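You operate a simulated robot arm through the tools that you are given. There is no shell and no other tool. Be economical: measure what you need, move in short steps, check, and stop when the job is done.

The job below is to be done with a simulated robot arm. You get a single attempt, and the scene is never put back.

TASK
Put the green mug on the tray, slide the tray back, wipe off the tea ring.
Fine: the tray ends at the wall side of the side table; use the pink cloth and put it back. Set down upright: what you pick out. What is to be rubbed or washed off counts as gone when no trace of it is left.
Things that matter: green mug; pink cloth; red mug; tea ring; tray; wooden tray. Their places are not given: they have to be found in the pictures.

Only the result counts: the job must be done as asked and must still hold three seconds after the hand-in. Knocking over, shifting, dropping, spilling or breaking anything else fails it. Flat cloth is picked up by pressing the open fingertips on it (5 to 10 N) and closing them slowly along it; thin cloth reads only 2 to 8 mm in the jaws.

THE ROBOT
A 6-joint arm with a two-finger parallel gripper, fixed in place. Base frame: the origin is at the foot of the arm, x ahead of it, y to its left, z up. Units: cm, rad, N and s.
With the tool pointing down near the work surface it reaches from about 10 to 76 cm from the base axis. Its first joint turns from -2.007 to 2.007 rad. Payload 4.2 kg.
The TCP is the grasp point between the finger pads, 2.3 cm short of the fingertips. In the tool frame z runs along the fingers and y along their closing line. Largest opening 9.4 cm; finger width 3.8, thickness 1; the body of the gripper, 5.4 by 9.6 cm, starts 3.9 cm behind the TCP.
Orientation is that of the tool frame in the base frame, as a unit quaternion [x, y, z, w]. With the fingers straight down and closing along the base's y, the tool's x points along the base's -x, its y along +y and its z along -z.

THE INTERFACE
- The arm moves only by the tool play_rows. Its argument "plan" is a list of rows, each a list of 3 entries, a list of its own where there are three numbers: the turn, a rotation vector about the tool's x, y, z in units of 4 degrees (1.0 is 4 degrees), then the shift along the tool's x, y, z in units of 25 mm (1.0 is 25 mm), then the opening, from 0 (shut) to 1 (fully open). In form: [[[ax, ay, az], [dx, dy, dz], gripper], ...]. A call has 1 to 12 rows; each row shifts and turns the commanded pose from where the row before left it, along the tool's axes as they then stand. A call with a number of a shift or a turn outside -1 to 1 is refused whole. Each row takes 0.2 s and may step no farther than 5 cm and 0.15 rad from the row before; otherwise, or with a gripper value out of range, the whole call is refused. A pose out of reach is approached as far as the arm can. The call stops where the force on the tool passes 40 N (or 10 N more than at its start, if that is more) or the arm is blocked; 0.2 s more then pass. The fingers move at their own pace (about 10.8 cm/s each) and stop on an object; they squeeze with about 20 N. The grip force told is the motor's: it shows also when the fingers shut on nothing. Time passes only in rows, and 0.2 s behind the last, so rows that do not move let the fingers close. The reply holds the time, the measured pose of the TCP, the force on the tool along the base axes, the opening and the grip force, in the units named above and with some noise, with the torque about the TCP (base axes, N m) and any sound that the robot's microphone picked up.
- Cameras (640 x 400 px; columns grow to the right, rows downward): "scene" is fixed at [4.92, 65.9, 132.3]; the picture's right is [-0.70, -0.71, 0.00], its down [-0.44, 0.43, -0.79] and it looks along [0.56, -0.55, -0.62] (base axes); focal length 350 px, centre (320, 200). "wrist" rides on the gripper at [8.6, 1.6, -7.5] in the tool frame; the picture's right is [-0.18, 0.98, 0.00], its down [-0.58, -0.11, -0.81] and it looks along [-0.79, -0.15, 0.59] (tool axes); focal length 243 px, centre (320, 200).
- capture(camera): a new picture of that camera. No time passes.
- move_column(by): slides the trunk up (or, below 0, down) by that many cm; the arm rides with it, the base frame stays. It gives what a move gives, with no picture.
- locate(camera, pixels): for up to 12 pixels [column, row] of the newest picture of that camera ("zoom" is the newest enlarged one), the place [x, y, z] in the base frame of the surface seen there, good to about 0.2 cm, but the place of the scene camera against the robot may be out by one fixed shift of up to 1.2 cm in any direction. No time passes.
- zoom(camera, box): a new picture of the part [left, top, right, bottom] of that camera's present view, enlarged. No time passes.
- finish_job(): hands the job in; it is judged then, once.

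Work in short steps. Measure before you move; look again where a grasp or a placing could have gone wrong, and mend it. You have 80 turns and 46 pictures in all, those below and enlarged ones among them. Open the gripper and draw the arm clear of the work before you hand the job in, unless the task says otherwise; then end with one line.

The tools are called after "Call:" as name(argument=value, ...) on one line, values as JSON. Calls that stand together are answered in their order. play_rows: Moves the arm, as the interface text tells. Its arguments: {"type":"object","properties":{"plan":{"type":"array"}},"required":["plan"]} The other tools are called the same way: move_column (by) slides the trunk up or down; capture (camera) takes a picture; locate (camera, pixels) gives the place of the surface under pixels of a picture; zoom (camera, box) takes an enlarged picture of a part of a camera's view; finish_job () hands the job in.

At the start:

```text
t: 0.0
eef_pos: [43.56, -25.27, 88.54]
tcp_rot: [0.0, 1.0, 0.0, -0.001]
contact_force: [-0.6, -0.6, 0.3]
moment: [0.01, 0.04, -0.02]
opening: 9.39
finger_force: 0.0
trunk travel left (down, up): [-72.0, 27.0]
```

scene: 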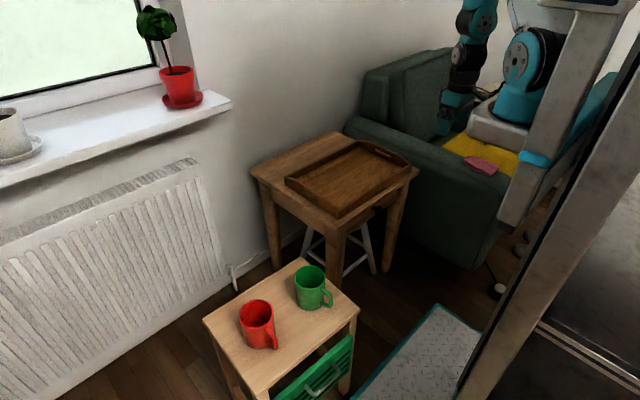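
wrist: 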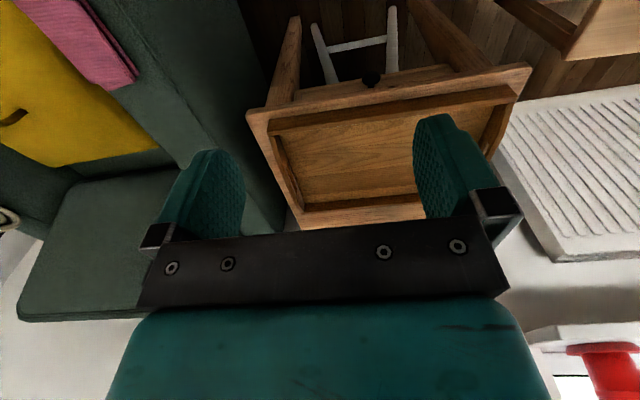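

The scene picture shows the green mug at about (310,287), the red mug at (258,323), the tray at (348,175) and the pink cloth at (481,165). I'll zoom in on the table and the mugs and locate key points.

Call:
locate(camera="scene", pixels=[[308, 270], [311, 300], [330, 297], [258, 305], [481, 165], [348, 175], [286, 180], [357, 142], [410, 162], [340, 216], [254, 168], [335, 133]])

Call:
zoom(camera="scene", box=[240, 120, 430, 240])

Call:
zoom(camera="scene", box=[200, 250, 370, 356])

```text
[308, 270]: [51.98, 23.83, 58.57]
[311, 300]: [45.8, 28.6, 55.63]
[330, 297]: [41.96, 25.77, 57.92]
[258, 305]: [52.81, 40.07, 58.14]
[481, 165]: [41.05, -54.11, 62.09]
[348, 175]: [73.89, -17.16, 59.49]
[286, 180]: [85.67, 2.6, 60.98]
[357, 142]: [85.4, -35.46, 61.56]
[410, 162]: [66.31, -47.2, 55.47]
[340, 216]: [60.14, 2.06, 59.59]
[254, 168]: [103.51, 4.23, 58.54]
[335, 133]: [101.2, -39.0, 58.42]
```

```text
3.33 times, centred on (335, 180) of scene
```

zoom: 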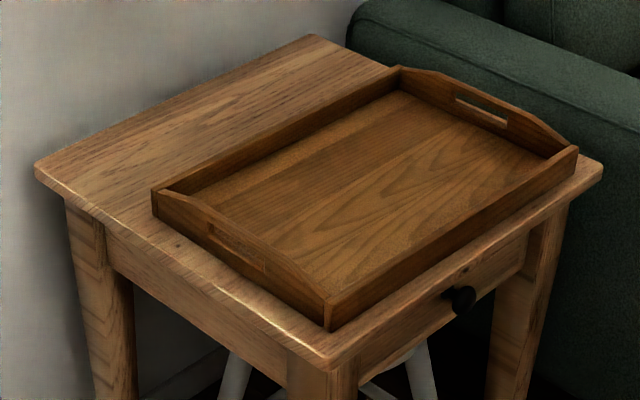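

```text
3.76 times, centred on (285, 303) of scene
```

zoom: 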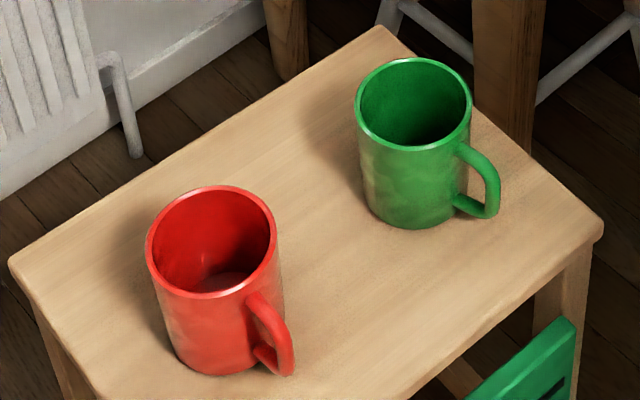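

The tray sits forward on the side table, with free table only behind it at the wall, so the ring is probably under the tray. I'll calibrate the scene camera against the wrist camera on shared tray and table corners.

Call:
locate(camera="wrist", pixels=[[249, 116], [529, 68], [270, 125], [513, 90], [350, 150], [302, 222], [116, 72], [60, 20], [135, 75], [50, 140]])

Call:
locate(camera="zoom", pixels=[[370, 190], [480, 205], [110, 350]])

Call:
locate(camera="scene", pixels=[[419, 169], [337, 229], [466, 157], [497, 165], [489, 175], [462, 160], [400, 172], [408, 166], [359, 144], [289, 184], [338, 212], [470, 150]])

Call:
zoom(camera="wrist", box=[240, 50, 560, 250])

```text
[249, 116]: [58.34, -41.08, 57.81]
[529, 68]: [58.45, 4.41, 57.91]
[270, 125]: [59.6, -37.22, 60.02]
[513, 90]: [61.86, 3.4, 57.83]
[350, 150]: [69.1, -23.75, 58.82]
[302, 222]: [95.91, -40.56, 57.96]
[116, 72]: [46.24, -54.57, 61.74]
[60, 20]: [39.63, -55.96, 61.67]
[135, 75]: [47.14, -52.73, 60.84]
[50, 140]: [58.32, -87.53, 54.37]
```

```text
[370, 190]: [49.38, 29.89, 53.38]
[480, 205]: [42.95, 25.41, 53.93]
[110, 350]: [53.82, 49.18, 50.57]
```

```text
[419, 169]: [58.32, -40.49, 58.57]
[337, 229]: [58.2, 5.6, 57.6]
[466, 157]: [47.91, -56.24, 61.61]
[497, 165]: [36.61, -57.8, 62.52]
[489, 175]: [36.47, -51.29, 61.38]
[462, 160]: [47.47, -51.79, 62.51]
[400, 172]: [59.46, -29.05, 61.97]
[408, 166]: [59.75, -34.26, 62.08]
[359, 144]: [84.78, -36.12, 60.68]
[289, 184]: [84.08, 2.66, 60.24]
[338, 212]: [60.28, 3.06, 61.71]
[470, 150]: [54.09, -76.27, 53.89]
```

```text
2.00 times, centred on (400, 150) of wrist
```

zoom: 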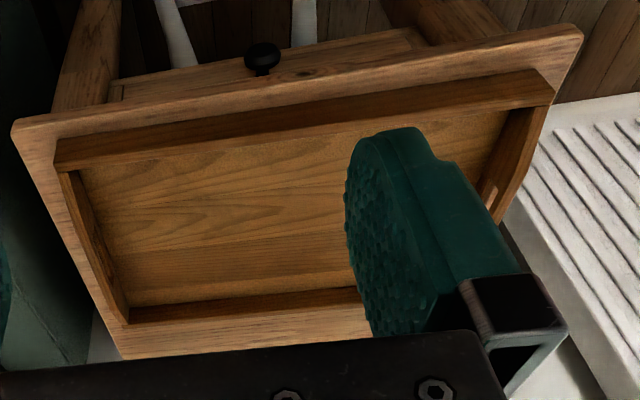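

The wrist and scene cameras agree to about 1 cm: the scene reads y roughly 1 cm too high. The tray spans about x 60..85 and y -38..2, and the table edge is at x 58.3. I'll swing toward the mugs to measure the green mug with the wrist camera.

Call:
play_rows(plan=[[[0, 0, 0], [0.3, 1, 0.2], 1], [[0, 0, 0], [0.3, 1, 0.2], 1], [[0, 0, 0], [0.3, 1, 0.2], 1], [[0, 0, 0], [0.3, 1, 0.2], 1], [[0, 0, 0], [0.3, 1, 0.2], 1], [[0, 0, 0], [0.3, 1, 0.2], 1], [[0, 0, 0], [0.3, 1, 0.2], 1], [[0, 0, 0], [0.3, 1, 0.2], 1], [[0, 0, 0], [0.3, 1, 0.2], 1], [[0, 0, 0], [0.3, 1, 0.2], 1]])

Call:
play_rows(plan=[[[0, 0, 0], [0.2, 1, 0.2], 1], [[0, 0, 0], [0.2, 1, 0.2], 1], [[0, 0, 0], [0.2, 1, 0.2], 1], [[0, 0, 0], [0.2, 1, 0.2], 1], [[0, 0, 0], [0.2, 1, 0.2], 1], [[0, 0, 0], [0.2, 1, 0.2], 1], [[0, 0, 0], [0.2, 1, 0.2], 1], [[0, 0, 0], [0.2, 1, 0.2], 1], [[0, 0, 0], [0.2, 1, 0.2], 1], [[0, 0, 0], [0.2, 1, 0.2], 1]])

Call:
capture(camera="wrist")

```text
t: 2.2
eef_pos: [43.76, -3.34, 79.95]
tcp_rot: [0.0, 1.0, -0.001, 0.0]
contact_force: [0.4, 0.9, 0.5]
moment: [0.0, 0.01, 0.03]
opening: 9.39
finger_force: 0.0
out of reach, approached as far as the arm can: row 1, 2, 3, 4, 5, 6, 7, 8
trunk travel left (down, up): [-72.0, 27.0]
```

```text
t: 4.4
eef_pos: [38.75, 21.73, 75.06]
tcp_rot: [0.0, 1.0, 0.0, 0.0]
contact_force: [0.8, -0.2, 0.6]
moment: [0.0, -0.01, -0.01]
opening: 9.38
finger_force: 0.1
trunk travel left (down, up): [-72.0, 27.0]
```

```text
40 pictures are left
```

wrist: 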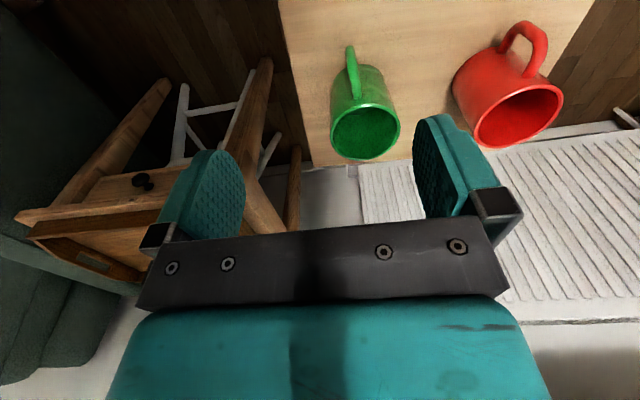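

The green mug is now in the wrist view, with its rim around (365,130) and its handle toward the base at (351,70). I'll locate the rim, handle and stool top.

Call:
locate(camera="wrist", pixels=[[332, 129], [399, 128], [363, 105], [366, 159], [351, 48], [352, 95], [366, 140], [420, 60], [330, 60], [345, 75], [384, 75], [480, 145]])

Call:
zoom(camera="wrist", box=[270, 0, 590, 200])

```text
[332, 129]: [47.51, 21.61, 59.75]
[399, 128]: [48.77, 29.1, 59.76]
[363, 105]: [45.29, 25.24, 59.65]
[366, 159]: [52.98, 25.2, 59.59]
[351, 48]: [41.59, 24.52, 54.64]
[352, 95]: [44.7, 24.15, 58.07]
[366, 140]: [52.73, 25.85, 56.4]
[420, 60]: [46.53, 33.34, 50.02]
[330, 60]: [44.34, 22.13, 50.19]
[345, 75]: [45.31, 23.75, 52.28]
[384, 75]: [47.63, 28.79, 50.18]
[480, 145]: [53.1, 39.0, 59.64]
```

```text
2.00 times, centred on (430, 100) of wrist
```

zoom: 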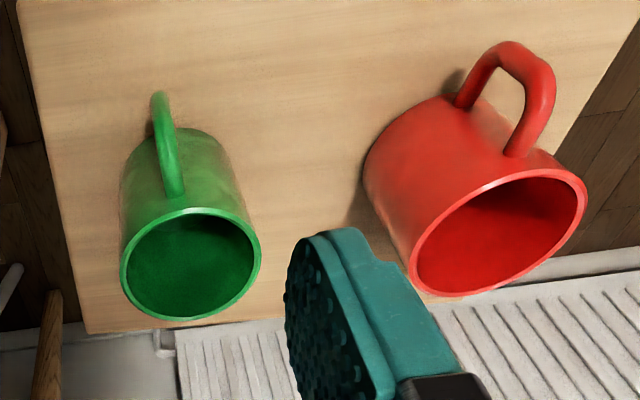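

The green mug's rim centre is at (49.1, 25.3), diameter about 7.7, top at z 59.7, on the stool at z 50.1. The handle points to -x, so closing along y is clear. I'll go above the mug, then lower most of the way.

Call:
play_rows(plan=[[[0, 0, 0], [-0.83, 0.29, 0], 1], [[0, 0, 0], [-0.83, 0.29, 0], 1], [[0, 0, 0], [-0.83, 0.28, 0], 1], [[0, 0, 0], [-0.83, 0.28, 0], 1], [[0, 0, 0], [-0.82, 0.28, 0], 1], [[0, 0, 0], [0, 0, 0.8], 1], [[0, 0, 0], [0, 0, 0.8], 1], [[0, 0, 0], [0, 0, 0.8], 1], [[0, 0, 0], [0, 0, 0.6], 1], [[0, 0, 0], [0, 0, 0], 1]])

Call:
capture(camera="wrist")

```text
t: 6.6
eef_pos: [49.12, 25.34, 67.64]
tcp_rot: [0.001, 1.0, 0.0, 0.0]
contact_force: [-0.7, 0.5, 0.2]
moment: [-0.01, 0.02, -0.03]
opening: 9.4
finger_force: 0.0
trunk travel left (down, up): [-72.0, 27.0]
```

```text
38 pictures are left
```

wrist: 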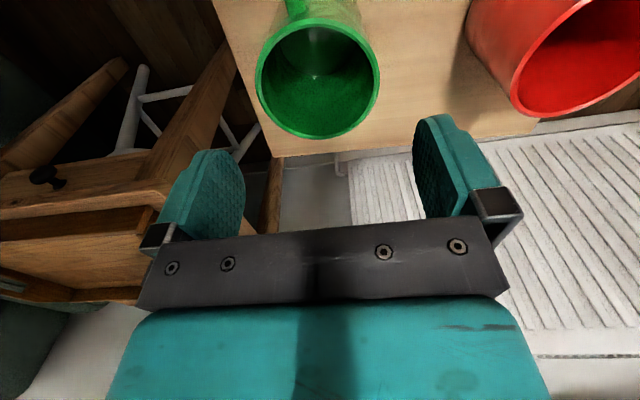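

The mug rim shows at (318,78), between the fingers. I'll check its place once more from here before descending.

Call:
locate(camera="wrist", pixels=[[257, 78], [379, 76], [317, 18], [319, 138], [465, 30], [512, 90]])

```text
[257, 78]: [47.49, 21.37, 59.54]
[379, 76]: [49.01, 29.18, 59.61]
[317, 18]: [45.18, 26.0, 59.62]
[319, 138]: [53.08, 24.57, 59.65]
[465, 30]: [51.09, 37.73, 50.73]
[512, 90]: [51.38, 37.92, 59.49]
```

The centre is confirmed at (49.1, 25.3). I'll descend to z about 57.3 and close.

Call:
play_rows(plan=[[[0, 0, 0], [0, 0, 0.7], 1], [[0, 0, 0], [0, 0, 0.7], 1], [[0, 0, 0], [0, 0, 0.7], 1], [[0, 0, 0], [0, 0, 0.7], 1], [[0, 0, 0], [0, 0, 0.7], 1], [[0, 0, 0], [0, 0, 0.6], 1], [[0, 0, 0], [0, 0, 0], 1], [[0, 0, 0], [0, 0, 0], 0.75], [[0, 0, 0], [0, 0, 0], 0.7], [[0, 0, 0], [0, 0, 0], 0.7], [[0, 0, 0], [0, 0, 0], 0.7]])

```text
t: 9.0
eef_pos: [49.02, 25.36, 57.12]
tcp_rot: [0.0, 1.0, -0.001, 0.0]
contact_force: [-1.1, -0.2, -0.1]
moment: [-0.01, 0.0, -0.04]
opening: 8.1
finger_force: 20.1
trunk travel left (down, up): [-72.0, 27.0]
```

The mug is gripped at 8.1 cm with 20 N. I'll lift it straight up with the trunk, which keeps the arm's reach favourable.

Call:
move_column(by=16)

```text
t: 10.8
eef_pos: [48.98, 25.19, 73.18]
tcp_rot: [0.0, 1.0, 0.0, 0.0]
contact_force: [0.7, 0.3, -0.1]
moment: [-0.04, -0.04, 0.0]
opening: 6.61
finger_force: 0.0
trunk travel left (down, up): [-88.0, 11.0]
```

The opening fell to 6.6 with no grip force, so the mug has slipped out. I'll look at both views.

Call:
capture(camera="wrist")

Call:
capture(camera="scene")

```text
37 pictures are left
```

wrist: 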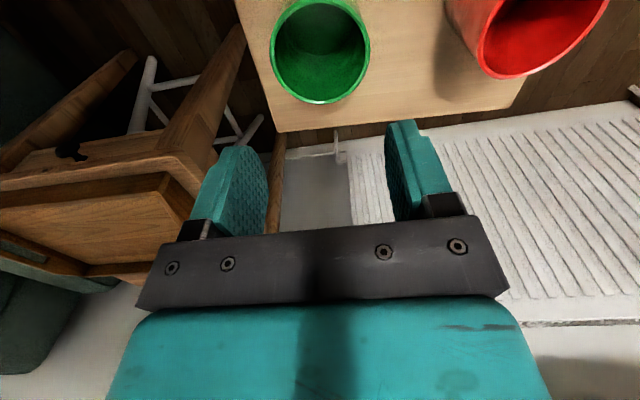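

```text
36 pictures are left
```

scene: 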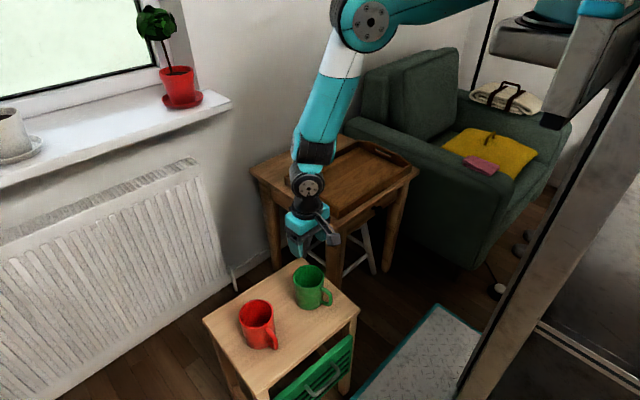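

The mug still stands upright, its rim at (320,50) in the wrist view. I'll re-measure it and the handle before gripping deeper, fully closed, and lifting slowly.

Call:
locate(camera="wrist", pixels=[[271, 50], [370, 48], [320, 0], [320, 103], [320, 60]])

Call:
zoom(camera="scene", box=[200, 250, 370, 356])

```text
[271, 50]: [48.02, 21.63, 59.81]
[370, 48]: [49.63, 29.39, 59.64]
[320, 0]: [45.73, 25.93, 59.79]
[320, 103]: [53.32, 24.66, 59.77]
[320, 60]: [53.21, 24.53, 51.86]
```

```text
3.76 times, centred on (285, 303) of scene
```

zoom: 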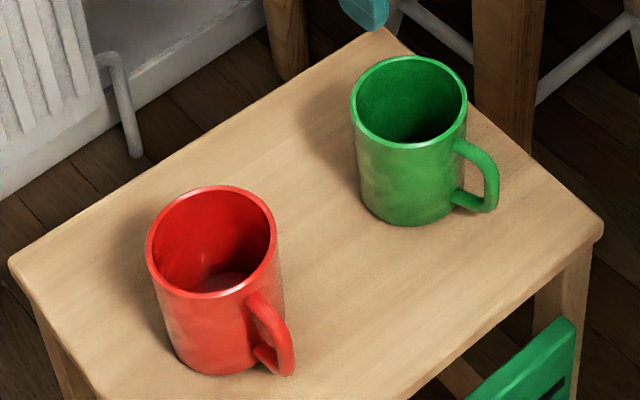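

The mug moved about 0.5 cm, to (49.6, 25.5). I'll open, recentre and lower the trunk.

Call:
play_rows(plan=[[[0, 0, 0], [-0.25, 0.12, 0], 1], [[0, 0, 0], [0, 0, 0], 1], [[0, 0, 0], [0, 0, 0], 1]])

Call:
move_column(by=-16.4)

Call:
play_rows(plan=[[[0, 0, 0], [0, 0, 0], 1], [[0, 0, 0], [0, 0, 0], 0.8], [[0, 0, 0], [0, 0, 0], 0], [[0, 0, 0], [0, 0, 0], 0], [[0, 0, 0], [0, 0, 0], 0], [[0, 0, 0], [0, 0, 0], 0]])

```text
t: 11.6
eef_pos: [49.64, 25.63, 73.3]
tcp_rot: [0.0, 1.0, 0.0, 0.0]
contact_force: [-0.6, 0.5, -0.4]
moment: [-0.01, 0.02, -0.01]
opening: 9.38
finger_force: 0.2
trunk travel left (down, up): [-88.0, 11.0]
```

```text
t: 13.5
eef_pos: [49.67, 25.47, 56.88]
tcp_rot: [0.0, 1.0, 0.0, 0.0]
contact_force: [-0.4, -0.1, -0.4]
moment: [-0.01, -0.01, 0.03]
opening: 9.39
finger_force: 0.1
trunk travel left (down, up): [-71.6, 27.4]
```

```text
t: 14.9
eef_pos: [49.66, 25.56, 56.87]
tcp_rot: [0.0, 1.0, -0.001, 0.0]
contact_force: [0.2, -0.1, 1.2]
moment: [0.08, 0.0, 0.01]
opening: 8.04
finger_force: 20.2
trunk travel left (down, up): [-71.6, 27.4]
```

The mug is gripped at 8.04 cm with 20 N. This time I'll lift slowly with the arm, about 2 cm, and check.

Call:
play_rows(plan=[[[0, 0, 0], [0, 0, -0.1], 0], [[0, 0, 0], [0, 0, -0.1], 0], [[0, 0, 0], [0, 0, -0.1], 0], [[0, 0, 0], [0, 0, -0.1], 0], [[0, 0, 0], [0, 0, -0.1], 0], [[0, 0, 0], [0, 0, -0.1], 0], [[0, 0, 0], [0, 0, -0.1], 0], [[0, 0, 0], [0, 0, 0], 0]])

Call:
capture(camera="wrist")

```text
t: 16.7
eef_pos: [49.7, 25.69, 58.67]
tcp_rot: [0.0, 1.0, 0.0, 0.0]
contact_force: [-1.1, 0.0, -2.7]
moment: [0.01, -0.01, -0.02]
opening: 8.03
finger_force: 20.0
trunk travel left (down, up): [-71.6, 27.4]
```

```text
34 pictures are left
```

wrist: 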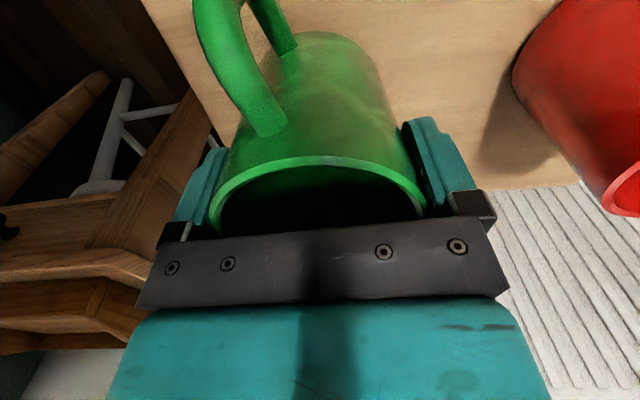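

A downward load of about 2.7 N suggests the mug is held. I'll check the rim height.

Call:
locate(camera="wrist", pixels=[[320, 159], [255, 125], [260, 60], [380, 110]])

Call:
play_rows(plan=[[[0, 0, 0], [0, 0, -0.2], 0], [[0, 0, 0], [0, 0, -0.3], 0], [[0, 0, 0], [0, 0, -0.3], 0], [[0, 0, 0], [0, 0, -0.3], 0], [[0, 0, 0], [0, 0, -0.3], 0], [[0, 0, 0], [0, 0, -0.3], 0], [[0, 0, 0], [0, 0, -0.2], 0], [[0, 0, 0], [0, 0, 0], 0]])

```text
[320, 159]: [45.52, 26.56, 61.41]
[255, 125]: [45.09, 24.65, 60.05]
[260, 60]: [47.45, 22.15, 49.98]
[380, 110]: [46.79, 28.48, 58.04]
```

```text
t: 18.5
eef_pos: [49.67, 25.56, 63.42]
tcp_rot: [0.0, 1.0, 0.0, 0.0]
contact_force: [-0.5, -0.3, -3.3]
moment: [0.0, -0.01, 0.01]
opening: 8.01
finger_force: 20.0
trunk travel left (down, up): [-71.6, 27.4]
```

Rim z of 61.4 confirms the hold. I'll raise the trunk in a small step and check the grip.

Call:
move_column(by=4)

```text
t: 19.3
eef_pos: [49.67, 25.49, 67.33]
tcp_rot: [0.0, 1.0, 0.0, 0.0]
contact_force: [0.3, 0.0, -3.6]
moment: [0.03, -0.01, 0.01]
opening: 8.02
finger_force: 19.9
trunk travel left (down, up): [-75.6, 23.4]
```

The grip holds. I'll raise 7 cm more and begin carrying toward the tray.

Call:
move_column(by=7)

Call:
play_rows(plan=[[[0, 0, 0], [-0.15, -0.3, 0], 0], [[0, 0, 0], [-0.3, -0.6, 0], 0], [[0, 0, 0], [-0.35, -0.7, 0], 0], [[0, 0, 0], [-0.35, -0.7, 0], 0], [[0, 0, 0], [-0.35, -0.7, 0], 0], [[0, 0, 0], [-0.35, -0.7, 0], 0], [[0, 0, 0], [-0.35, -0.7, 0], 0], [[0, 0, 0], [-0.35, -0.7, 0], 0], [[0, 0, 0], [-0.35, -0.7, 0], 0], [[0, 0, 0], [-0.35, -0.7, 0], 0], [[0, 0, 0], [-0.3, -0.6, 0], 0], [[0, 0, 0], [-0.15, -0.3, 0], 0]])

```text
t: 20.4
eef_pos: [49.65, 25.34, 74.37]
tcp_rot: [0.0, 1.0, 0.0, 0.0]
contact_force: [-0.3, -0.8, -2.3]
moment: [0.01, -0.03, -0.02]
opening: 8.05
finger_force: 19.4
trunk travel left (down, up): [-82.6, 16.4]
```

```text
t: 23.0
eef_pos: [59.13, 6.96, 74.57]
tcp_rot: [0.0, 1.0, 0.0, -0.001]
contact_force: [0.1, -0.2, -3.0]
moment: [-0.03, -0.03, 0.02]
opening: 8.06
finger_force: 20.1
trunk travel left (down, up): [-82.6, 16.4]
```

The mug is still held at (59.1, 7.0). I'll continue to about (70, -14).

Call:
play_rows(plan=[[[0, 0, 0], [-0.2, -0.4, 0], 0], [[0, 0, 0], [-0.35, -0.7, 0], 0], [[0, 0, 0], [-0.4, -0.78, 0], 0], [[0, 0, 0], [-0.4, -0.78, 0], 0], [[0, 0, 0], [-0.4, -0.78, 0], 0], [[0, 0, 0], [-0.4, -0.78, 0], 0], [[0, 0, 0], [-0.4, -0.78, 0], 0], [[0, 0, 0], [-0.4, -0.78, 0], 0], [[0, 0, 0], [-0.4, -0.78, 0], 0], [[0, 0, 0], [-0.4, -0.78, 0], 0], [[0, 0, 0], [-0.35, -0.7, 0], 0], [[0, 0, 0], [-0.2, -0.4, 0], 0]])

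Call:
capture(camera="scene")

```text
t: 25.6
eef_pos: [69.76, -14.06, 74.34]
tcp_rot: [0.0, 1.0, 0.001, 0.0]
contact_force: [-0.5, 0.2, -2.0]
moment: [0.01, -0.02, -0.03]
opening: 8.02
finger_force: 20.3
trunk travel left (down, up): [-82.6, 16.4]
```

```text
33 pictures are left
```

scene: 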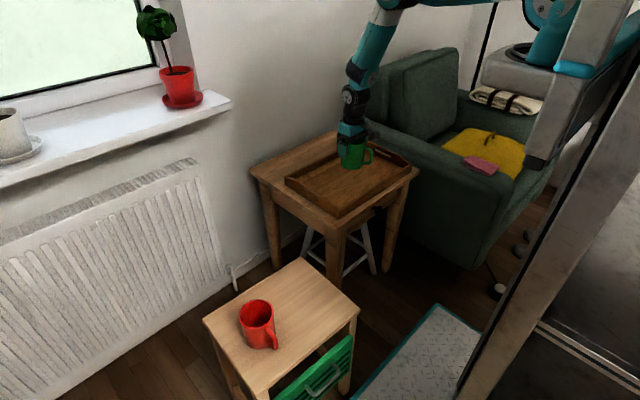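

The mug is over the tray at (353,152). The tray floor is about z 58.9, so the mug touches at TCP z about 65.7. I'll lower close, then creep.

Call:
play_rows(plan=[[[0, 0, 0], [0, 0, 0.3], 0], [[0, 0, 0], [0, 0, 0.4], 0], [[0, 0, 0], [0, 0, 0.4], 0], [[0, 0, 0], [0, 0, 0.4], 0], [[0, 0, 0], [0, 0, 0.4], 0], [[0, 0, 0], [0, 0, 0.4], 0], [[0, 0, 0], [0, 0, 0.4], 0], [[0, 0, 0], [0, 0, 0.3], 0], [[0, 0, 0], [0, 0, 0.15], 0], [[0, 0, 0], [0, 0, 0.08], 0], [[0, 0, 0], [0, 0, 0], 0]])

Call:
play_rows(plan=[[[0, 0, 0], [0, 0, 0.04], 0], [[0, 0, 0], [0, 0, 0.04], 0], [[0, 0, 0], [0, 0, 0], 0]])

```text
t: 28.0
eef_pos: [69.73, -14.03, 66.25]
tcp_rot: [0.0, 1.0, 0.0, 0.0]
contact_force: [0.0, -0.2, -3.0]
moment: [0.0, -0.02, -0.01]
opening: 8.01
finger_force: 19.9
trunk travel left (down, up): [-82.6, 16.4]
```

```text
t: 28.8
eef_pos: [69.75, -14.15, 66.08]
tcp_rot: [0.001, 1.0, 0.0, 0.0]
contact_force: [-0.3, 0.2, -2.6]
moment: [0.0, -0.02, -0.02]
opening: 8.04
finger_force: 19.9
trunk travel left (down, up): [-82.6, 16.4]
```

There is no contact yet, so I'll keep creeping until the force turns upward.

Call:
play_rows(plan=[[[0, 0, 0], [0, 0, 0.05], 0], [[0, 0, 0], [0, 0, 0.05], 0], [[0, 0, 0], [0, 0, 0.05], 0], [[0, 0, 0], [0, 0, 0], 0]])

```text
t: 29.8
eef_pos: [69.7, -14.13, 65.67]
tcp_rot: [-0.001, 1.0, 0.001, 0.0]
contact_force: [0.0, 0.9, -3.6]
moment: [-0.01, -0.03, 0.0]
opening: 8.04
finger_force: 20.2
trunk travel left (down, up): [-82.6, 16.4]
```

Call:
play_rows(plan=[[[0, 0, 0], [0, 0, 0.05], 0], [[0, 0, 0], [0, 0, 0.05], 0], [[0, 0, 0], [0, 0, 0.05], 0], [[0, 0, 0], [0, 0, 0], 0]])

```text
t: 30.8
eef_pos: [69.83, -14.17, 65.43]
tcp_rot: [0.001, 1.0, 0.0, 0.002]
contact_force: [4.5, -2.4, 11.6]
moment: [0.12, 0.03, -0.08]
opening: 8.01
finger_force: 20.1
trunk travel left (down, up): [-82.6, 16.4]
```

The force turned to +11.6 N, so the mug is on the tray floor. I'll ease up slightly, then open gently and withdraw upward.

Call:
play_rows(plan=[[[0, 0, 0], [0, 0, -0.04], 0], [[0, 0, 0], [0, 0, 0], 0.9], [[0, 0, 0], [0, 0, 0], 1], [[0, 0, 0], [0, 0, 0], 1], [[0, 0, 0], [0, 0, -0.3], 1], [[0, 0, 0], [0, 0, -0.6], 1], [[0, 0, 0], [0, 0, -0.8], 1], [[0, 0, 0], [0, 0, -0.8], 1], [[0, 0, 0], [0, 0, -0.8], 1], [[0, 0, 0], [0, 0, -0.6], 1]])

Call:
capture(camera="wrist")

```text
t: 33.0
eef_pos: [69.79, -14.0, 75.35]
tcp_rot: [0.0, 1.0, 0.0, -0.001]
contact_force: [0.3, 0.4, -0.7]
moment: [0.01, 0.01, -0.01]
opening: 9.36
finger_force: 0.0
trunk travel left (down, up): [-82.6, 16.4]
```

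```text
32 pictures are left
```

wrist: 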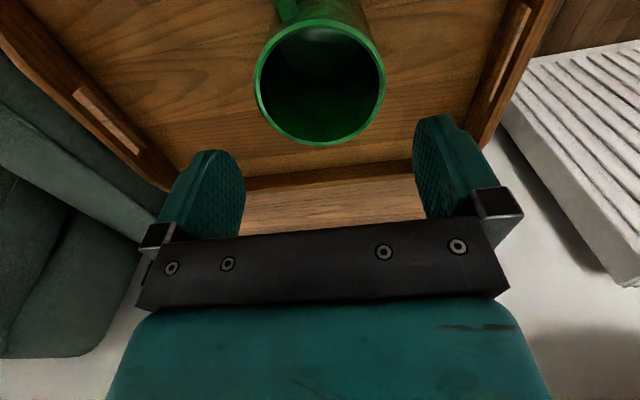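

The mug stands on the tray. I'll measure the tray's back edge, the table's back edge and the room wall from this view.

Call:
locate(camera="wrist", pixels=[[330, 165], [330, 172], [330, 180], [330, 210], [330, 225], [160, 185], [480, 145], [520, 10], [75, 85], [140, 235], [290, 236], [400, 225]])

```text
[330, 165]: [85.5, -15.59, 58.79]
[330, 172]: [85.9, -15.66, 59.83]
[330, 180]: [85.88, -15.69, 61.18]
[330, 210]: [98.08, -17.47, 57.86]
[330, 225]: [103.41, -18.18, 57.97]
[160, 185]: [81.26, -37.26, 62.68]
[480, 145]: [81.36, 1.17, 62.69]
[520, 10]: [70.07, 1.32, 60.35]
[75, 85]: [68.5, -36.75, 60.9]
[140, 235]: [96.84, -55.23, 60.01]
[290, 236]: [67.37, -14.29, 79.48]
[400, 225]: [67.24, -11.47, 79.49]
```

The tray runs from about x 59.7 to 86.7, the floor is at z 58.8, and the table reaches at least x 103.4. I'll move back in front of the tray, centred on it at y about -17.7, and tilt the fingers 16° forward for the push.

Call:
play_rows(plan=[[[0, 0, 0], [0.9, -0.185, 0], 1], [[0, 0, 0], [0.9, -0.185, 0], 1], [[0, 0, 0], [0.9, -0.185, 0], 1], [[0, 0, 0], [0.9, -0.185, 0], 1], [[0, 0, 0], [0.9, -0.185, 0], 1], [[0, 0, 0], [0.9, -0.185, 0], 1], [[0, 0, 0], [0.9, -0.185, 0], 1], [[0, 0, 0], [0.9, -0.185, 0], 1], [[0, -1, 0], [0, 0, 0], 1], [[0, -1, 0], [0, 0, 0], 1], [[0, -1, 0], [0, 0, 0], 1], [[0, -1, 0], [0, 0, 0], 1]])

Call:
capture(camera="wrist")

```text
t: 35.6
eef_pos: [51.77, -17.78, 75.27]
tcp_rot: [0.001, 0.99, -0.001, 0.139]
contact_force: [0.1, -1.0, 0.5]
moment: [0.03, 0.0, -0.01]
opening: 9.39
finger_force: 0.0
trunk travel left (down, up): [-82.6, 16.4]
```

```text
31 pictures are left
```

wrist: 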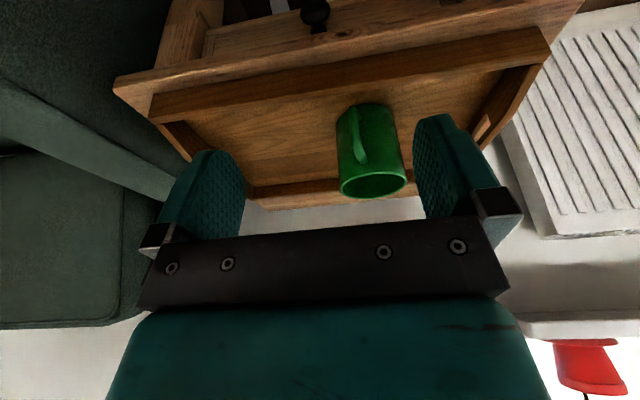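

The tilt is correct, with the fingers pointing forward. I'll measure the tray's front wall and corners.

Call:
locate(camera="wrist", pixels=[[300, 93], [300, 70], [300, 82], [155, 118], [545, 45], [150, 95], [548, 30], [114, 82], [400, 198]])

```text
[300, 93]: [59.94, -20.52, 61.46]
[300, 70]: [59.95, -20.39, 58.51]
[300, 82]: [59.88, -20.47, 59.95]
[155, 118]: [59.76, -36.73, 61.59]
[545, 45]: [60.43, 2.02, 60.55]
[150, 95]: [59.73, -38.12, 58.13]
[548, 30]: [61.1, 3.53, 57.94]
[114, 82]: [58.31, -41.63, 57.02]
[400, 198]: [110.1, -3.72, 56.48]
```

The front wall's outer face is at x 59.9 and its top at z 61.5. I'll lower the fingers in front of it to TCP (54.3, -17.8, 61.1).

Call:
play_rows(plan=[[[0, 0, 0], [0.076, 0, 0.717], 1], [[0, 0, 0], [0.076, 0, 0.717], 1], [[0, 0, 0], [0.076, 0, 0.717], 1], [[0, 0, 0], [0.076, 0, 0.717], 1], [[0, 0, 0], [0.076, 0, 0.717], 1], [[0, 0, 0], [0.076, 0, 0.717], 1], [[0, 0, 0], [0.076, 0, 0.717], 1], [[0, 0, 0], [0.076, 0, 0.717], 1], [[0, 0, 0], [0, 0, 0], 1]])

```text
t: 37.6
eef_pos: [54.22, -17.76, 61.1]
tcp_rot: [-0.001, 0.99, 0.0, 0.139]
contact_force: [-0.4, -0.4, 1.3]
moment: [-0.02, -0.03, -0.01]
opening: 9.41
finger_force: 0.1
trunk travel left (down, up): [-82.6, 16.4]
```

I'll push forward slowly: contact after about 3.2 cm, then 2-3 cm of tray motion to test the force.

Call:
play_rows(plan=[[[0, 0, 0], [-0.31, 0, 0.089], 1], [[0, 0, 0], [-0.31, 0, 0.089], 1], [[0, 0, 0], [-0.31, 0, 0.089], 1], [[0, 0, 0], [-0.15, 0, 0.043], 1], [[0, 0, 0], [-0.15, 0, 0.043], 1], [[0, 0, 0], [-0.15, 0, 0.043], 1], [[0, 0, 0], [-0.15, 0, 0.043], 1], [[0, 0, 0], [-0.15, 0, 0.043], 1], [[0, 0, 0], [-0.15, 0, 0.043], 1], [[0, 0, 0], [-0.15, 0, 0.043], 1], [[0, 0, 0], [-0.15, 0, 0.043], 1]])

Call:
capture(camera="scene")

```text
t: 40.0
eef_pos: [59.87, -17.76, 61.04]
tcp_rot: [0.0, 0.99, 0.0, 0.139]
contact_force: [-2.6, -0.2, 0.7]
moment: [0.04, 0.02, 0.04]
opening: 9.38
finger_force: 0.1
trunk travel left (down, up): [-82.6, 16.4]
```

```text
30 pictures are left
```

scene: 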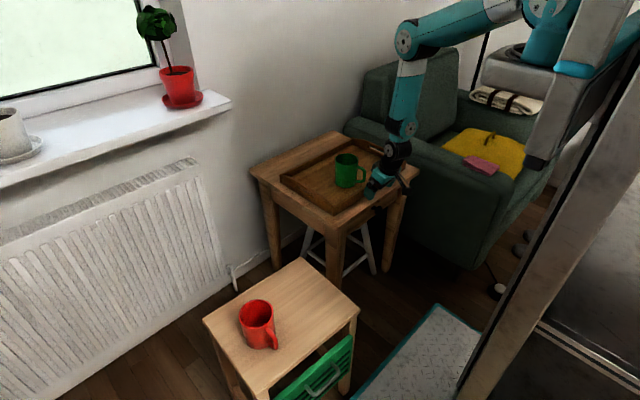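

The tray slides at about 3 N with the mug upright. I'll continue.

Call:
play_rows(plan=[[[0, 0, 0], [-0.1, 0, 0.029], 1], [[0, 0, 0], [-0.2, 0, 0.057], 1], [[0, 0, 0], [-0.23, 0, 0.066], 1], [[0, 0, 0], [-0.23, 0, 0.066], 1], [[0, 0, 0], [-0.23, 0, 0.066], 1], [[0, 0, 0], [-0.23, 0, 0.066], 1], [[0, 0, 0], [-0.23, 0, 0.066], 1], [[0, 0, 0], [-0.23, 0, 0.066], 1], [[0, 0, 0], [-0.23, 0, 0.066], 1], [[0, 0, 0], [-0.23, 0, 0.066], 1], [[0, 0, 0], [-0.23, 0, 0.066], 1], [[0, 0, 0], [-0.15, 0, 0.043], 1]])

Call:
capture(camera="scene")

```text
t: 42.6
eef_pos: [66.48, -17.76, 61.02]
tcp_rot: [0.0, 0.99, 0.0, 0.139]
contact_force: [-4.6, -1.0, 2.2]
moment: [0.01, 0.06, 0.03]
opening: 9.37
finger_force: 0.0
trunk travel left (down, up): [-82.6, 16.4]
```

```text
29 pictures are left
```

scene: 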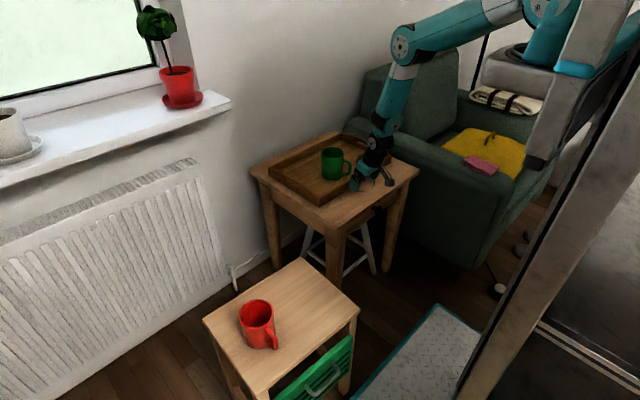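

The tray front is now at x about 69 with the mug steady. I'll push 6 cm more, watching the force.

Call:
play_rows(plan=[[[0, 0, 0], [-0.1, 0, 0.029], 1], [[0, 0, 0], [-0.2, 0, 0.057], 1], [[0, 0, 0], [-0.23, 0, 0.066], 1], [[0, 0, 0], [-0.23, 0, 0.066], 1], [[0, 0, 0], [-0.23, 0, 0.066], 1], [[0, 0, 0], [-0.23, 0, 0.066], 1], [[0, 0, 0], [-0.23, 0, 0.066], 1], [[0, 0, 0], [-0.23, 0, 0.066], 1], [[0, 0, 0], [-0.23, 0, 0.066], 1], [[0, 0, 0], [-0.23, 0, 0.066], 1], [[0, 0, 0], [-0.15, 0, 0.043], 1]])

Call:
zoom(camera="scene", box=[240, 120, 430, 240])

```text
t: 45.0
eef_pos: [72.57, -17.75, 61.15]
tcp_rot: [-0.001, 0.99, 0.0, 0.139]
contact_force: [-3.2, -0.7, 0.4]
moment: [0.03, 0.04, 0.08]
opening: 9.39
finger_force: 0.0
trunk travel left (down, up): [-82.6, 16.4]
```

```text
3.33 times, centred on (335, 180) of scene
```

zoom: 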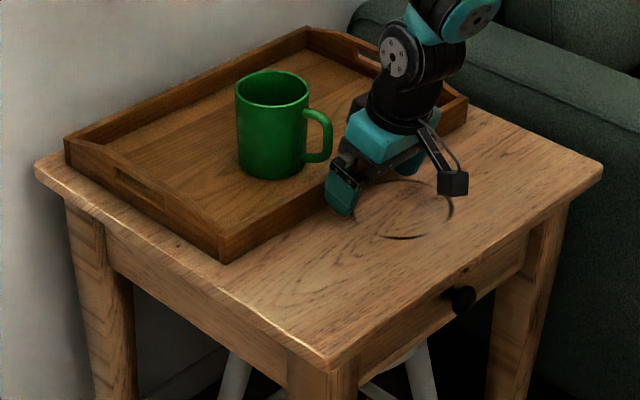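

The tea ring is uncovered at about (400,210) in the zoom. I'll measure the tray's back edge, the table's back edge and the ring.

Call:
locate(camera="zoom", pixels=[[37, 165], [60, 150], [66, 140], [305, 28], [300, 40], [222, 258], [400, 238], [452, 200], [357, 215], [465, 98]])

```text
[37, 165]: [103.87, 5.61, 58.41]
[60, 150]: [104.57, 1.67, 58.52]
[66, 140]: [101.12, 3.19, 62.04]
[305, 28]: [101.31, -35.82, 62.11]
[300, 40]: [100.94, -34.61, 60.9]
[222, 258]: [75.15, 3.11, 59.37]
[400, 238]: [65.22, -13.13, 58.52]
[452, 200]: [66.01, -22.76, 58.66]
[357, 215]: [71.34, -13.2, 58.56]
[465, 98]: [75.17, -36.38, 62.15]
```

The tray back is at x about 101.5 and the table edge at about 104.5. I'll push 1.6 cm more, then back off and retreat.

Call:
play_rows(plan=[[[0, 0, 0], [-0.1, 0, 0.029], 1], [[0, 0, 0], [-0.17, 0, 0.049], 1], [[0, 0, 0], [-0.17, 0, 0.049], 1], [[0, 0, 0], [-0.17, 0, 0.049], 1], [[0, 0, 0], [0, 0, 0], 1]])

```text
t: 46.2
eef_pos: [74.12, -17.78, 61.12]
tcp_rot: [0.0, 0.99, 0.0, 0.139]
contact_force: [-3.4, 0.4, 1.7]
moment: [-0.01, 0.01, -0.09]
opening: 9.4
finger_force: 0.1
trunk travel left (down, up): [-82.6, 16.4]
```

The tray front is now at x about 76.6. I'll retreat back and up, to view the ring with the wrist camera.

Call:
play_rows(plan=[[[0, 0, 0], [0.6, 0, -0.2], 1], [[0, 0, 0], [0.77, 0, -0.25], 1], [[0, 0, 0], [0.576, 0, -0.894], 1], [[0, 0, 0], [0.576, 0, -0.894], 1], [[0, 0, 0], [0.576, 0, -0.894], 1], [[0, 0, 0], [0.576, 0, -0.894], 1], [[0, 0, 0], [0.576, 0, -0.894], 1], [[0, 0, 0], [0.576, 0, -0.894], 1], [[0, 0, 0], [0.576, 0, -0.894], 1], [[0, 0, 0], [0.576, 0, -0.894], 1]])

Call:
capture(camera="wrist")

Call:
zoom(camera="scene", box=[240, 120, 430, 240])

```text
t: 48.4
eef_pos: [54.36, -17.97, 75.34]
tcp_rot: [0.0, 0.99, 0.0, 0.139]
contact_force: [0.0, 0.4, -0.4]
moment: [0.01, 0.01, 0.03]
opening: 9.39
finger_force: 0.1
trunk travel left (down, up): [-82.6, 16.4]
```

```text
27 pictures are left
```

wrist: 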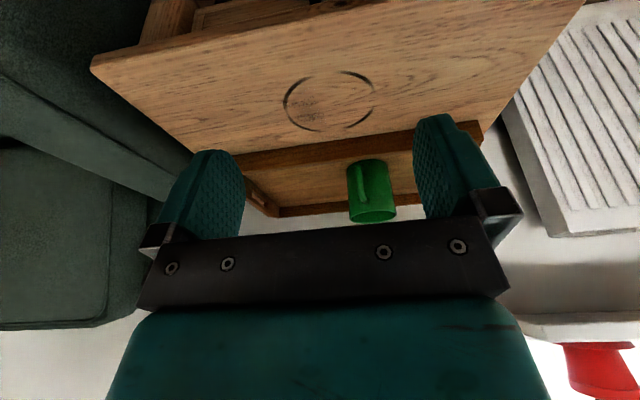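

```text
3.33 times, centred on (335, 180) of scene
```

zoom: 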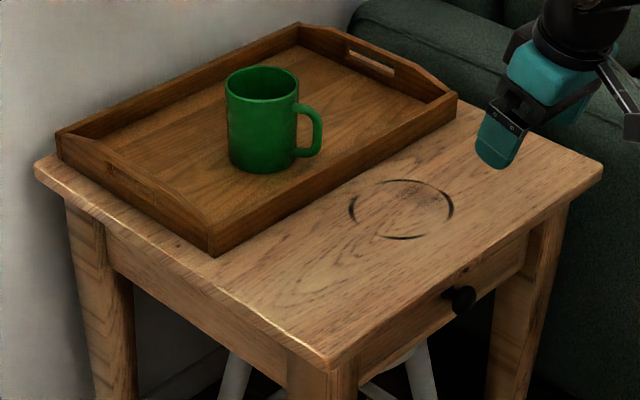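

The ring is fully visible at wrist (330,100). I'll zoom in and locate its extents.

Call:
locate(camera="wrist", pixels=[[284, 103], [374, 84], [340, 71], [320, 131], [300, 80], [372, 115], [305, 128], [330, 100], [330, 145], [300, 110]])

Call:
zoom(camera="wrist", box=[250, 50, 410, 150])

Call:
zoom(camera="scene", box=[430, 120, 550, 195])

```text
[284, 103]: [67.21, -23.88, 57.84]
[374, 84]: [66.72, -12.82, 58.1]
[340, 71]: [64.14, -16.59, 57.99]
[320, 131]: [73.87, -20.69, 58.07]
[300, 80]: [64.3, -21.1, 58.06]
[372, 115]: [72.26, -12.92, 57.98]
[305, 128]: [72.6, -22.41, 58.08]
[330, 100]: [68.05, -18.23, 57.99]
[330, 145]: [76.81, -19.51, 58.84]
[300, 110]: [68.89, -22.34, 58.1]
```

```text
4.00 times, centred on (330, 100) of wrist
```

zoom: 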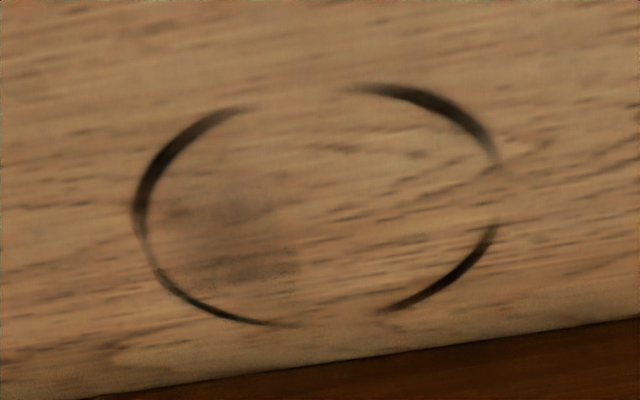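

```text
5.33 times, centred on (490, 158) of scene
```

zoom: 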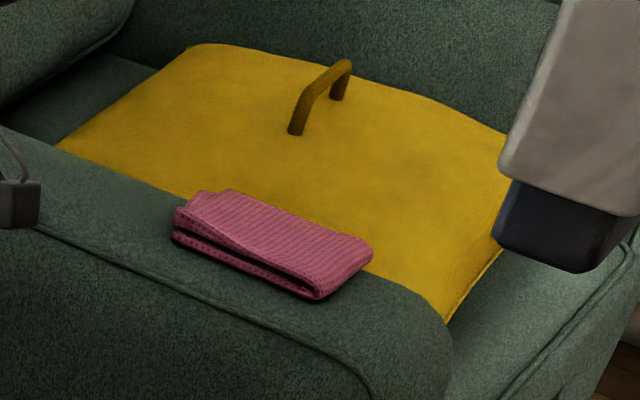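

The ring is centred at about (68.9, -18.2) with radius about 5 and a smudge inside. The folded pink cloth lies by the sofa arm at about (42, -54). I'll level the tool and go over to look at the cloth.

Call:
play_rows(plan=[[[0, 1, 0], [0, 0, 0], 1], [[0, 1, 0], [0, 0, 0], 1], [[0, 1, 0], [0, 0, 0], 1], [[0, 1, 0], [0, 0, 0], 1]])

Call:
play_rows(plan=[[[0, 0, 0], [0.75, -1, 0], 1], [[0, 0, 0], [0.75, -1, 0], 1], [[0, 0, 0], [0.75, -1, 0], 1], [[0, 0, 0], [0.75, -1, 0], 1], [[0, 0, 0], [0.75, -1, 0], 1], [[0, 0, 0], [0.75, -1, 0], 1], [[0, 0, 0], [0.75, -1, 0], 1], [[0, 0, 0], [0.75, -1, 0], 1], [[0, 0, 0], [0.75, -1, 0], 1], [[0, 0, 0], [0.75, -1, 0], 1], [[0, 0, 0], [0.75, -1, 0], 1], [[0, 0, 0], [0.75, -1, 0], 1]])

Call:
capture(camera="wrist")

```text
t: 49.4
eef_pos: [54.43, -17.87, 75.31]
tcp_rot: [0.0, 1.0, 0.0, -0.001]
contact_force: [-0.6, 0.4, -0.3]
moment: [0.0, -0.02, 0.02]
opening: 9.38
finger_force: 0.1
trunk travel left (down, up): [-82.6, 16.4]
```

```text
t: 52.0
eef_pos: [31.98, -47.95, 75.2]
tcp_rot: [-0.001, 1.0, 0.001, 0.0]
contact_force: [-0.5, 0.1, -0.2]
moment: [0.0, -0.02, 0.02]
opening: 9.38
finger_force: 0.1
trunk travel left (down, up): [-82.6, 16.4]
```

```text
23 pictures are left
```

wrist: 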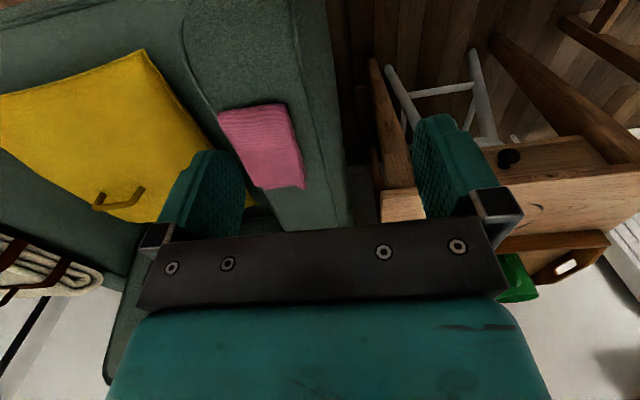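

Call:
zoom(camera="wrist", box=[170, 80, 350, 193])

Call:
locate(camera="wrist", pixels=[[220, 112], [284, 104], [305, 187], [262, 188], [260, 140], [297, 165], [315, 140], [306, 165], [230, 110], [285, 195], [205, 125], [265, 100]])

```text
3.54 times, centred on (260, 136) of wrist
```

zoom: 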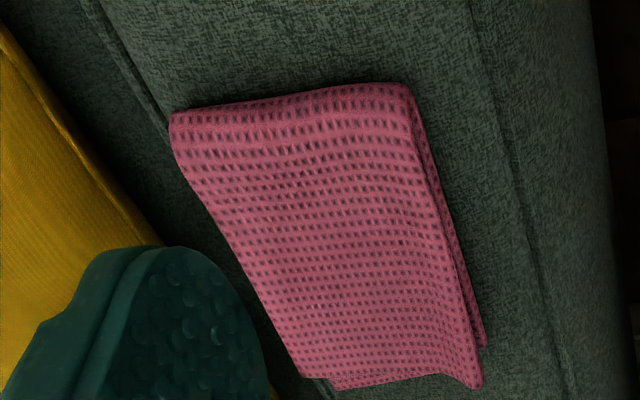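

```text
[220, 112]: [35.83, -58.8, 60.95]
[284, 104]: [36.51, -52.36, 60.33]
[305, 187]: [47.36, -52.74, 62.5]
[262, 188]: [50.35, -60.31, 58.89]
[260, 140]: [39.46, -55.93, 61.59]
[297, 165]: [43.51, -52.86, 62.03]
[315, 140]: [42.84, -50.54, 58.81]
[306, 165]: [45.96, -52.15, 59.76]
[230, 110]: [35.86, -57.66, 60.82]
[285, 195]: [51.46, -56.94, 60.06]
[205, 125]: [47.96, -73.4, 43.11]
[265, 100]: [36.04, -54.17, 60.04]
```

The cloth spans x 36..47.5 and y -59..-52.3 with its top at z about 62, on the sofa arm at z about 59.8. I'll go above its centre (41.7, -55.7) with the fingers about 4.5 cm open.

Call:
play_rows(plan=[[[0, 0, 0], [-0.65, -0.517, 0], 0.48], [[0, 0, 0], [-0.65, -0.517, 0], 0.48], [[0, 0, 0], [-0.65, -0.517, 0], 0.48], [[0, 0, 0], [-0.65, -0.517, 0], 0.48], [[0, 0, 0], [-0.65, -0.517, 0], 0.48], [[0, 0, 0], [-0.65, -0.517, 0], 0.48], [[0, 0, 0], [0, 0, 0.8], 0.48], [[0, 0, 0], [0, 0, 0.8], 0.48], [[0, 0, 0], [0, 0, 0.8], 0.48], [[0, 0, 0], [0, 0, 0.8], 0.48], [[0, 0, 0], [0, 0, 0], 0.48]])

Call:
capture(camera="scene")

Call:
zoom(camera="scene", box=[430, 120, 550, 195])

```text
t: 54.4
eef_pos: [41.68, -55.42, 67.18]
tcp_rot: [-0.001, 1.0, 0.0, 0.0]
contact_force: [1.2, 0.3, 0.1]
moment: [0.0, 0.0, -0.02]
opening: 4.51
finger_force: 0.0
trunk travel left (down, up): [-82.6, 16.4]
```

```text
21 pictures are left
```

scene: 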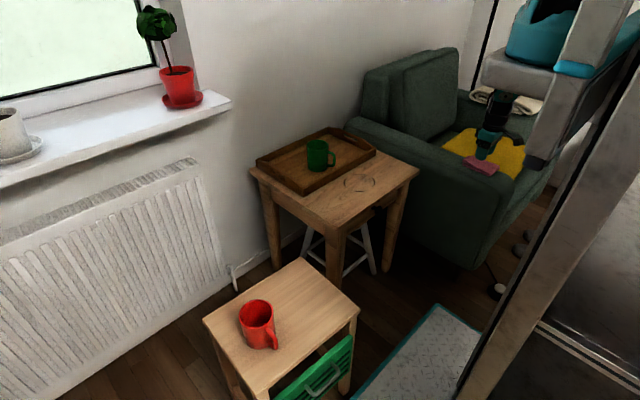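

```text
5.33 times, centred on (490, 158) of scene
```

zoom: 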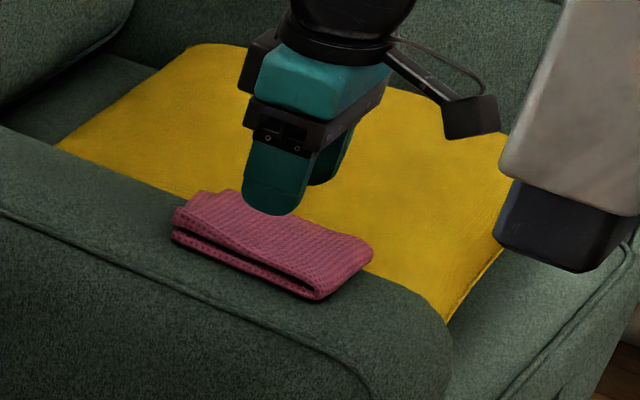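

The fingers are above the cloth's centre. I'll lower gently until the press force shows.

Call:
play_rows(plan=[[[0, 0, 0], [0, 0, 0.3], 0.48], [[0, 0, 0], [0, 0, 0.3], 0.48], [[0, 0, 0], [0, 0, 0.2], 0.48], [[0, 0, 0], [0, 0, 0.15], 0.48], [[0, 0, 0], [0, 0, 0.1], 0.48], [[0, 0, 0], [0, 0, 0.1], 0.48], [[0, 0, 0], [0, 0, 0], 0.48]])

```text
t: 55.7
eef_pos: [41.72, -55.85, 64.93]
tcp_rot: [0.0, 1.0, -0.001, 0.0]
contact_force: [-6.5, 13.2, 29.9]
moment: [-0.27, 0.27, -0.11]
opening: 4.44
finger_force: 0.1
trunk travel left (down, up): [-82.6, 16.4]
stopped in row 6: the force on the tool passed its limit at 45 N (the readings are from after the stop); the commanded pose is now the measured one
```

Contact came at TCP z about 65 and pressed too hard. I'll back off slightly to about 8 N.

Call:
play_rows(plan=[[[0, 0, 0], [0, 0, -0.05], 0.48], [[0, 0, 0], [0, 0, 0], 0.48]])

```text
t: 56.3
eef_pos: [41.88, -55.81, 64.98]
tcp_rot: [0.0, 1.0, -0.003, 0.0]
contact_force: [-1.4, 4.8, 22.6]
moment: [-0.43, 0.06, -0.03]
opening: 4.46
finger_force: 0.1
trunk travel left (down, up): [-82.6, 16.4]
```

Call:
play_rows(plan=[[[0, 0, 0], [0, 0, -0.06], 0.48], [[0, 0, 0], [0, 0, 0], 0.48]])

```text
t: 56.9
eef_pos: [41.76, -55.71, 65.03]
tcp_rot: [-0.001, 1.0, -0.001, 0.0]
contact_force: [3.2, -1.6, 7.9]
moment: [-0.24, -0.07, 0.06]
opening: 4.6
finger_force: 0.8
trunk travel left (down, up): [-82.6, 16.4]
```

The press is about 8 N. I'll close the fingers slowly along the cloth.

Call:
play_rows(plan=[[[0, 0, 0], [0, 0, 0], 0.42], [[0, 0, 0], [0, 0, 0], 0.36], [[0, 0, 0], [0, 0, 0], 0.3], [[0, 0, 0], [0, 0, 0], 0.24], [[0, 0, 0], [0, 0, 0], 0.18], [[0, 0, 0], [0, 0, 0], 0.12], [[0, 0, 0], [0, 0, 0], 0.06], [[0, 0, 0], [0, 0, 0], 0], [[0, 0, 0], [0, 0, 0], 0], [[0, 0, 0], [0, 0, 0], 0]])

```text
t: 59.1
eef_pos: [41.6, -55.66, 65.09]
tcp_rot: [0.0, 1.0, -0.001, 0.0]
contact_force: [-0.9, 1.6, 6.2]
moment: [0.03, -0.04, 0.01]
opening: 0.0
finger_force: 20.0
trunk travel left (down, up): [-82.6, 16.4]
```

An opening of 0.0 suggests nothing was pinched. I'll lift a little and look.

Call:
play_rows(plan=[[[0, 0, 0], [0, 0, -0.4], 0], [[0, 0, 0], [0, 0, -0.6], 0], [[0, 0, 0], [0, 0, 0], 0]])

Call:
zoom(camera="scene", box=[430, 120, 550, 195])

```text
t: 59.9
eef_pos: [41.69, -55.7, 67.57]
tcp_rot: [0.0, 1.0, 0.0, 0.0]
contact_force: [-0.9, 0.3, 0.1]
moment: [0.01, -0.01, 0.01]
opening: 0.0
finger_force: 19.6
trunk travel left (down, up): [-82.6, 16.4]
```

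```text
5.33 times, centred on (490, 158) of scene
```

zoom: 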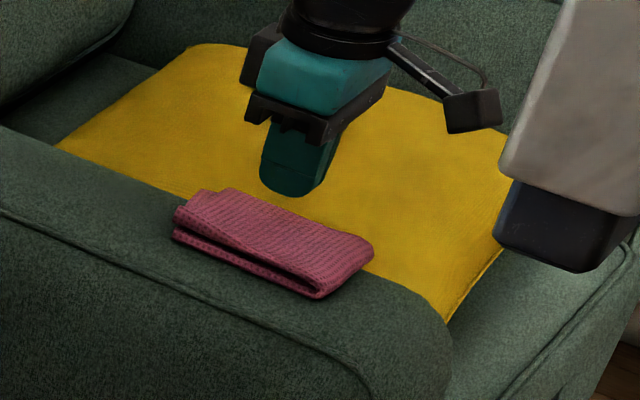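

The cloth stayed put as a thick folded pad, so I'll grip it across its width instead. I'll measure its long edges at mid-length first.

Call:
locate(camera="wrist", pixels=[[223, 125], [233, 141], [239, 151], [247, 165], [255, 178], [288, 125], [292, 140], [295, 155], [300, 172], [303, 178], [299, 145], [275, 190]])

```text
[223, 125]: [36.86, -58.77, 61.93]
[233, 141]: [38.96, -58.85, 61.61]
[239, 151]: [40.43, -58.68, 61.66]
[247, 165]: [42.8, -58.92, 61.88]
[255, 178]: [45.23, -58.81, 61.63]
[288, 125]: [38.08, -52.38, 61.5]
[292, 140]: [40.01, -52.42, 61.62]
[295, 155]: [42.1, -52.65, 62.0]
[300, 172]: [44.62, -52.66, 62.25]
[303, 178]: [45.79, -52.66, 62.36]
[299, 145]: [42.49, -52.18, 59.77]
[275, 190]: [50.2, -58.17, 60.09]
```

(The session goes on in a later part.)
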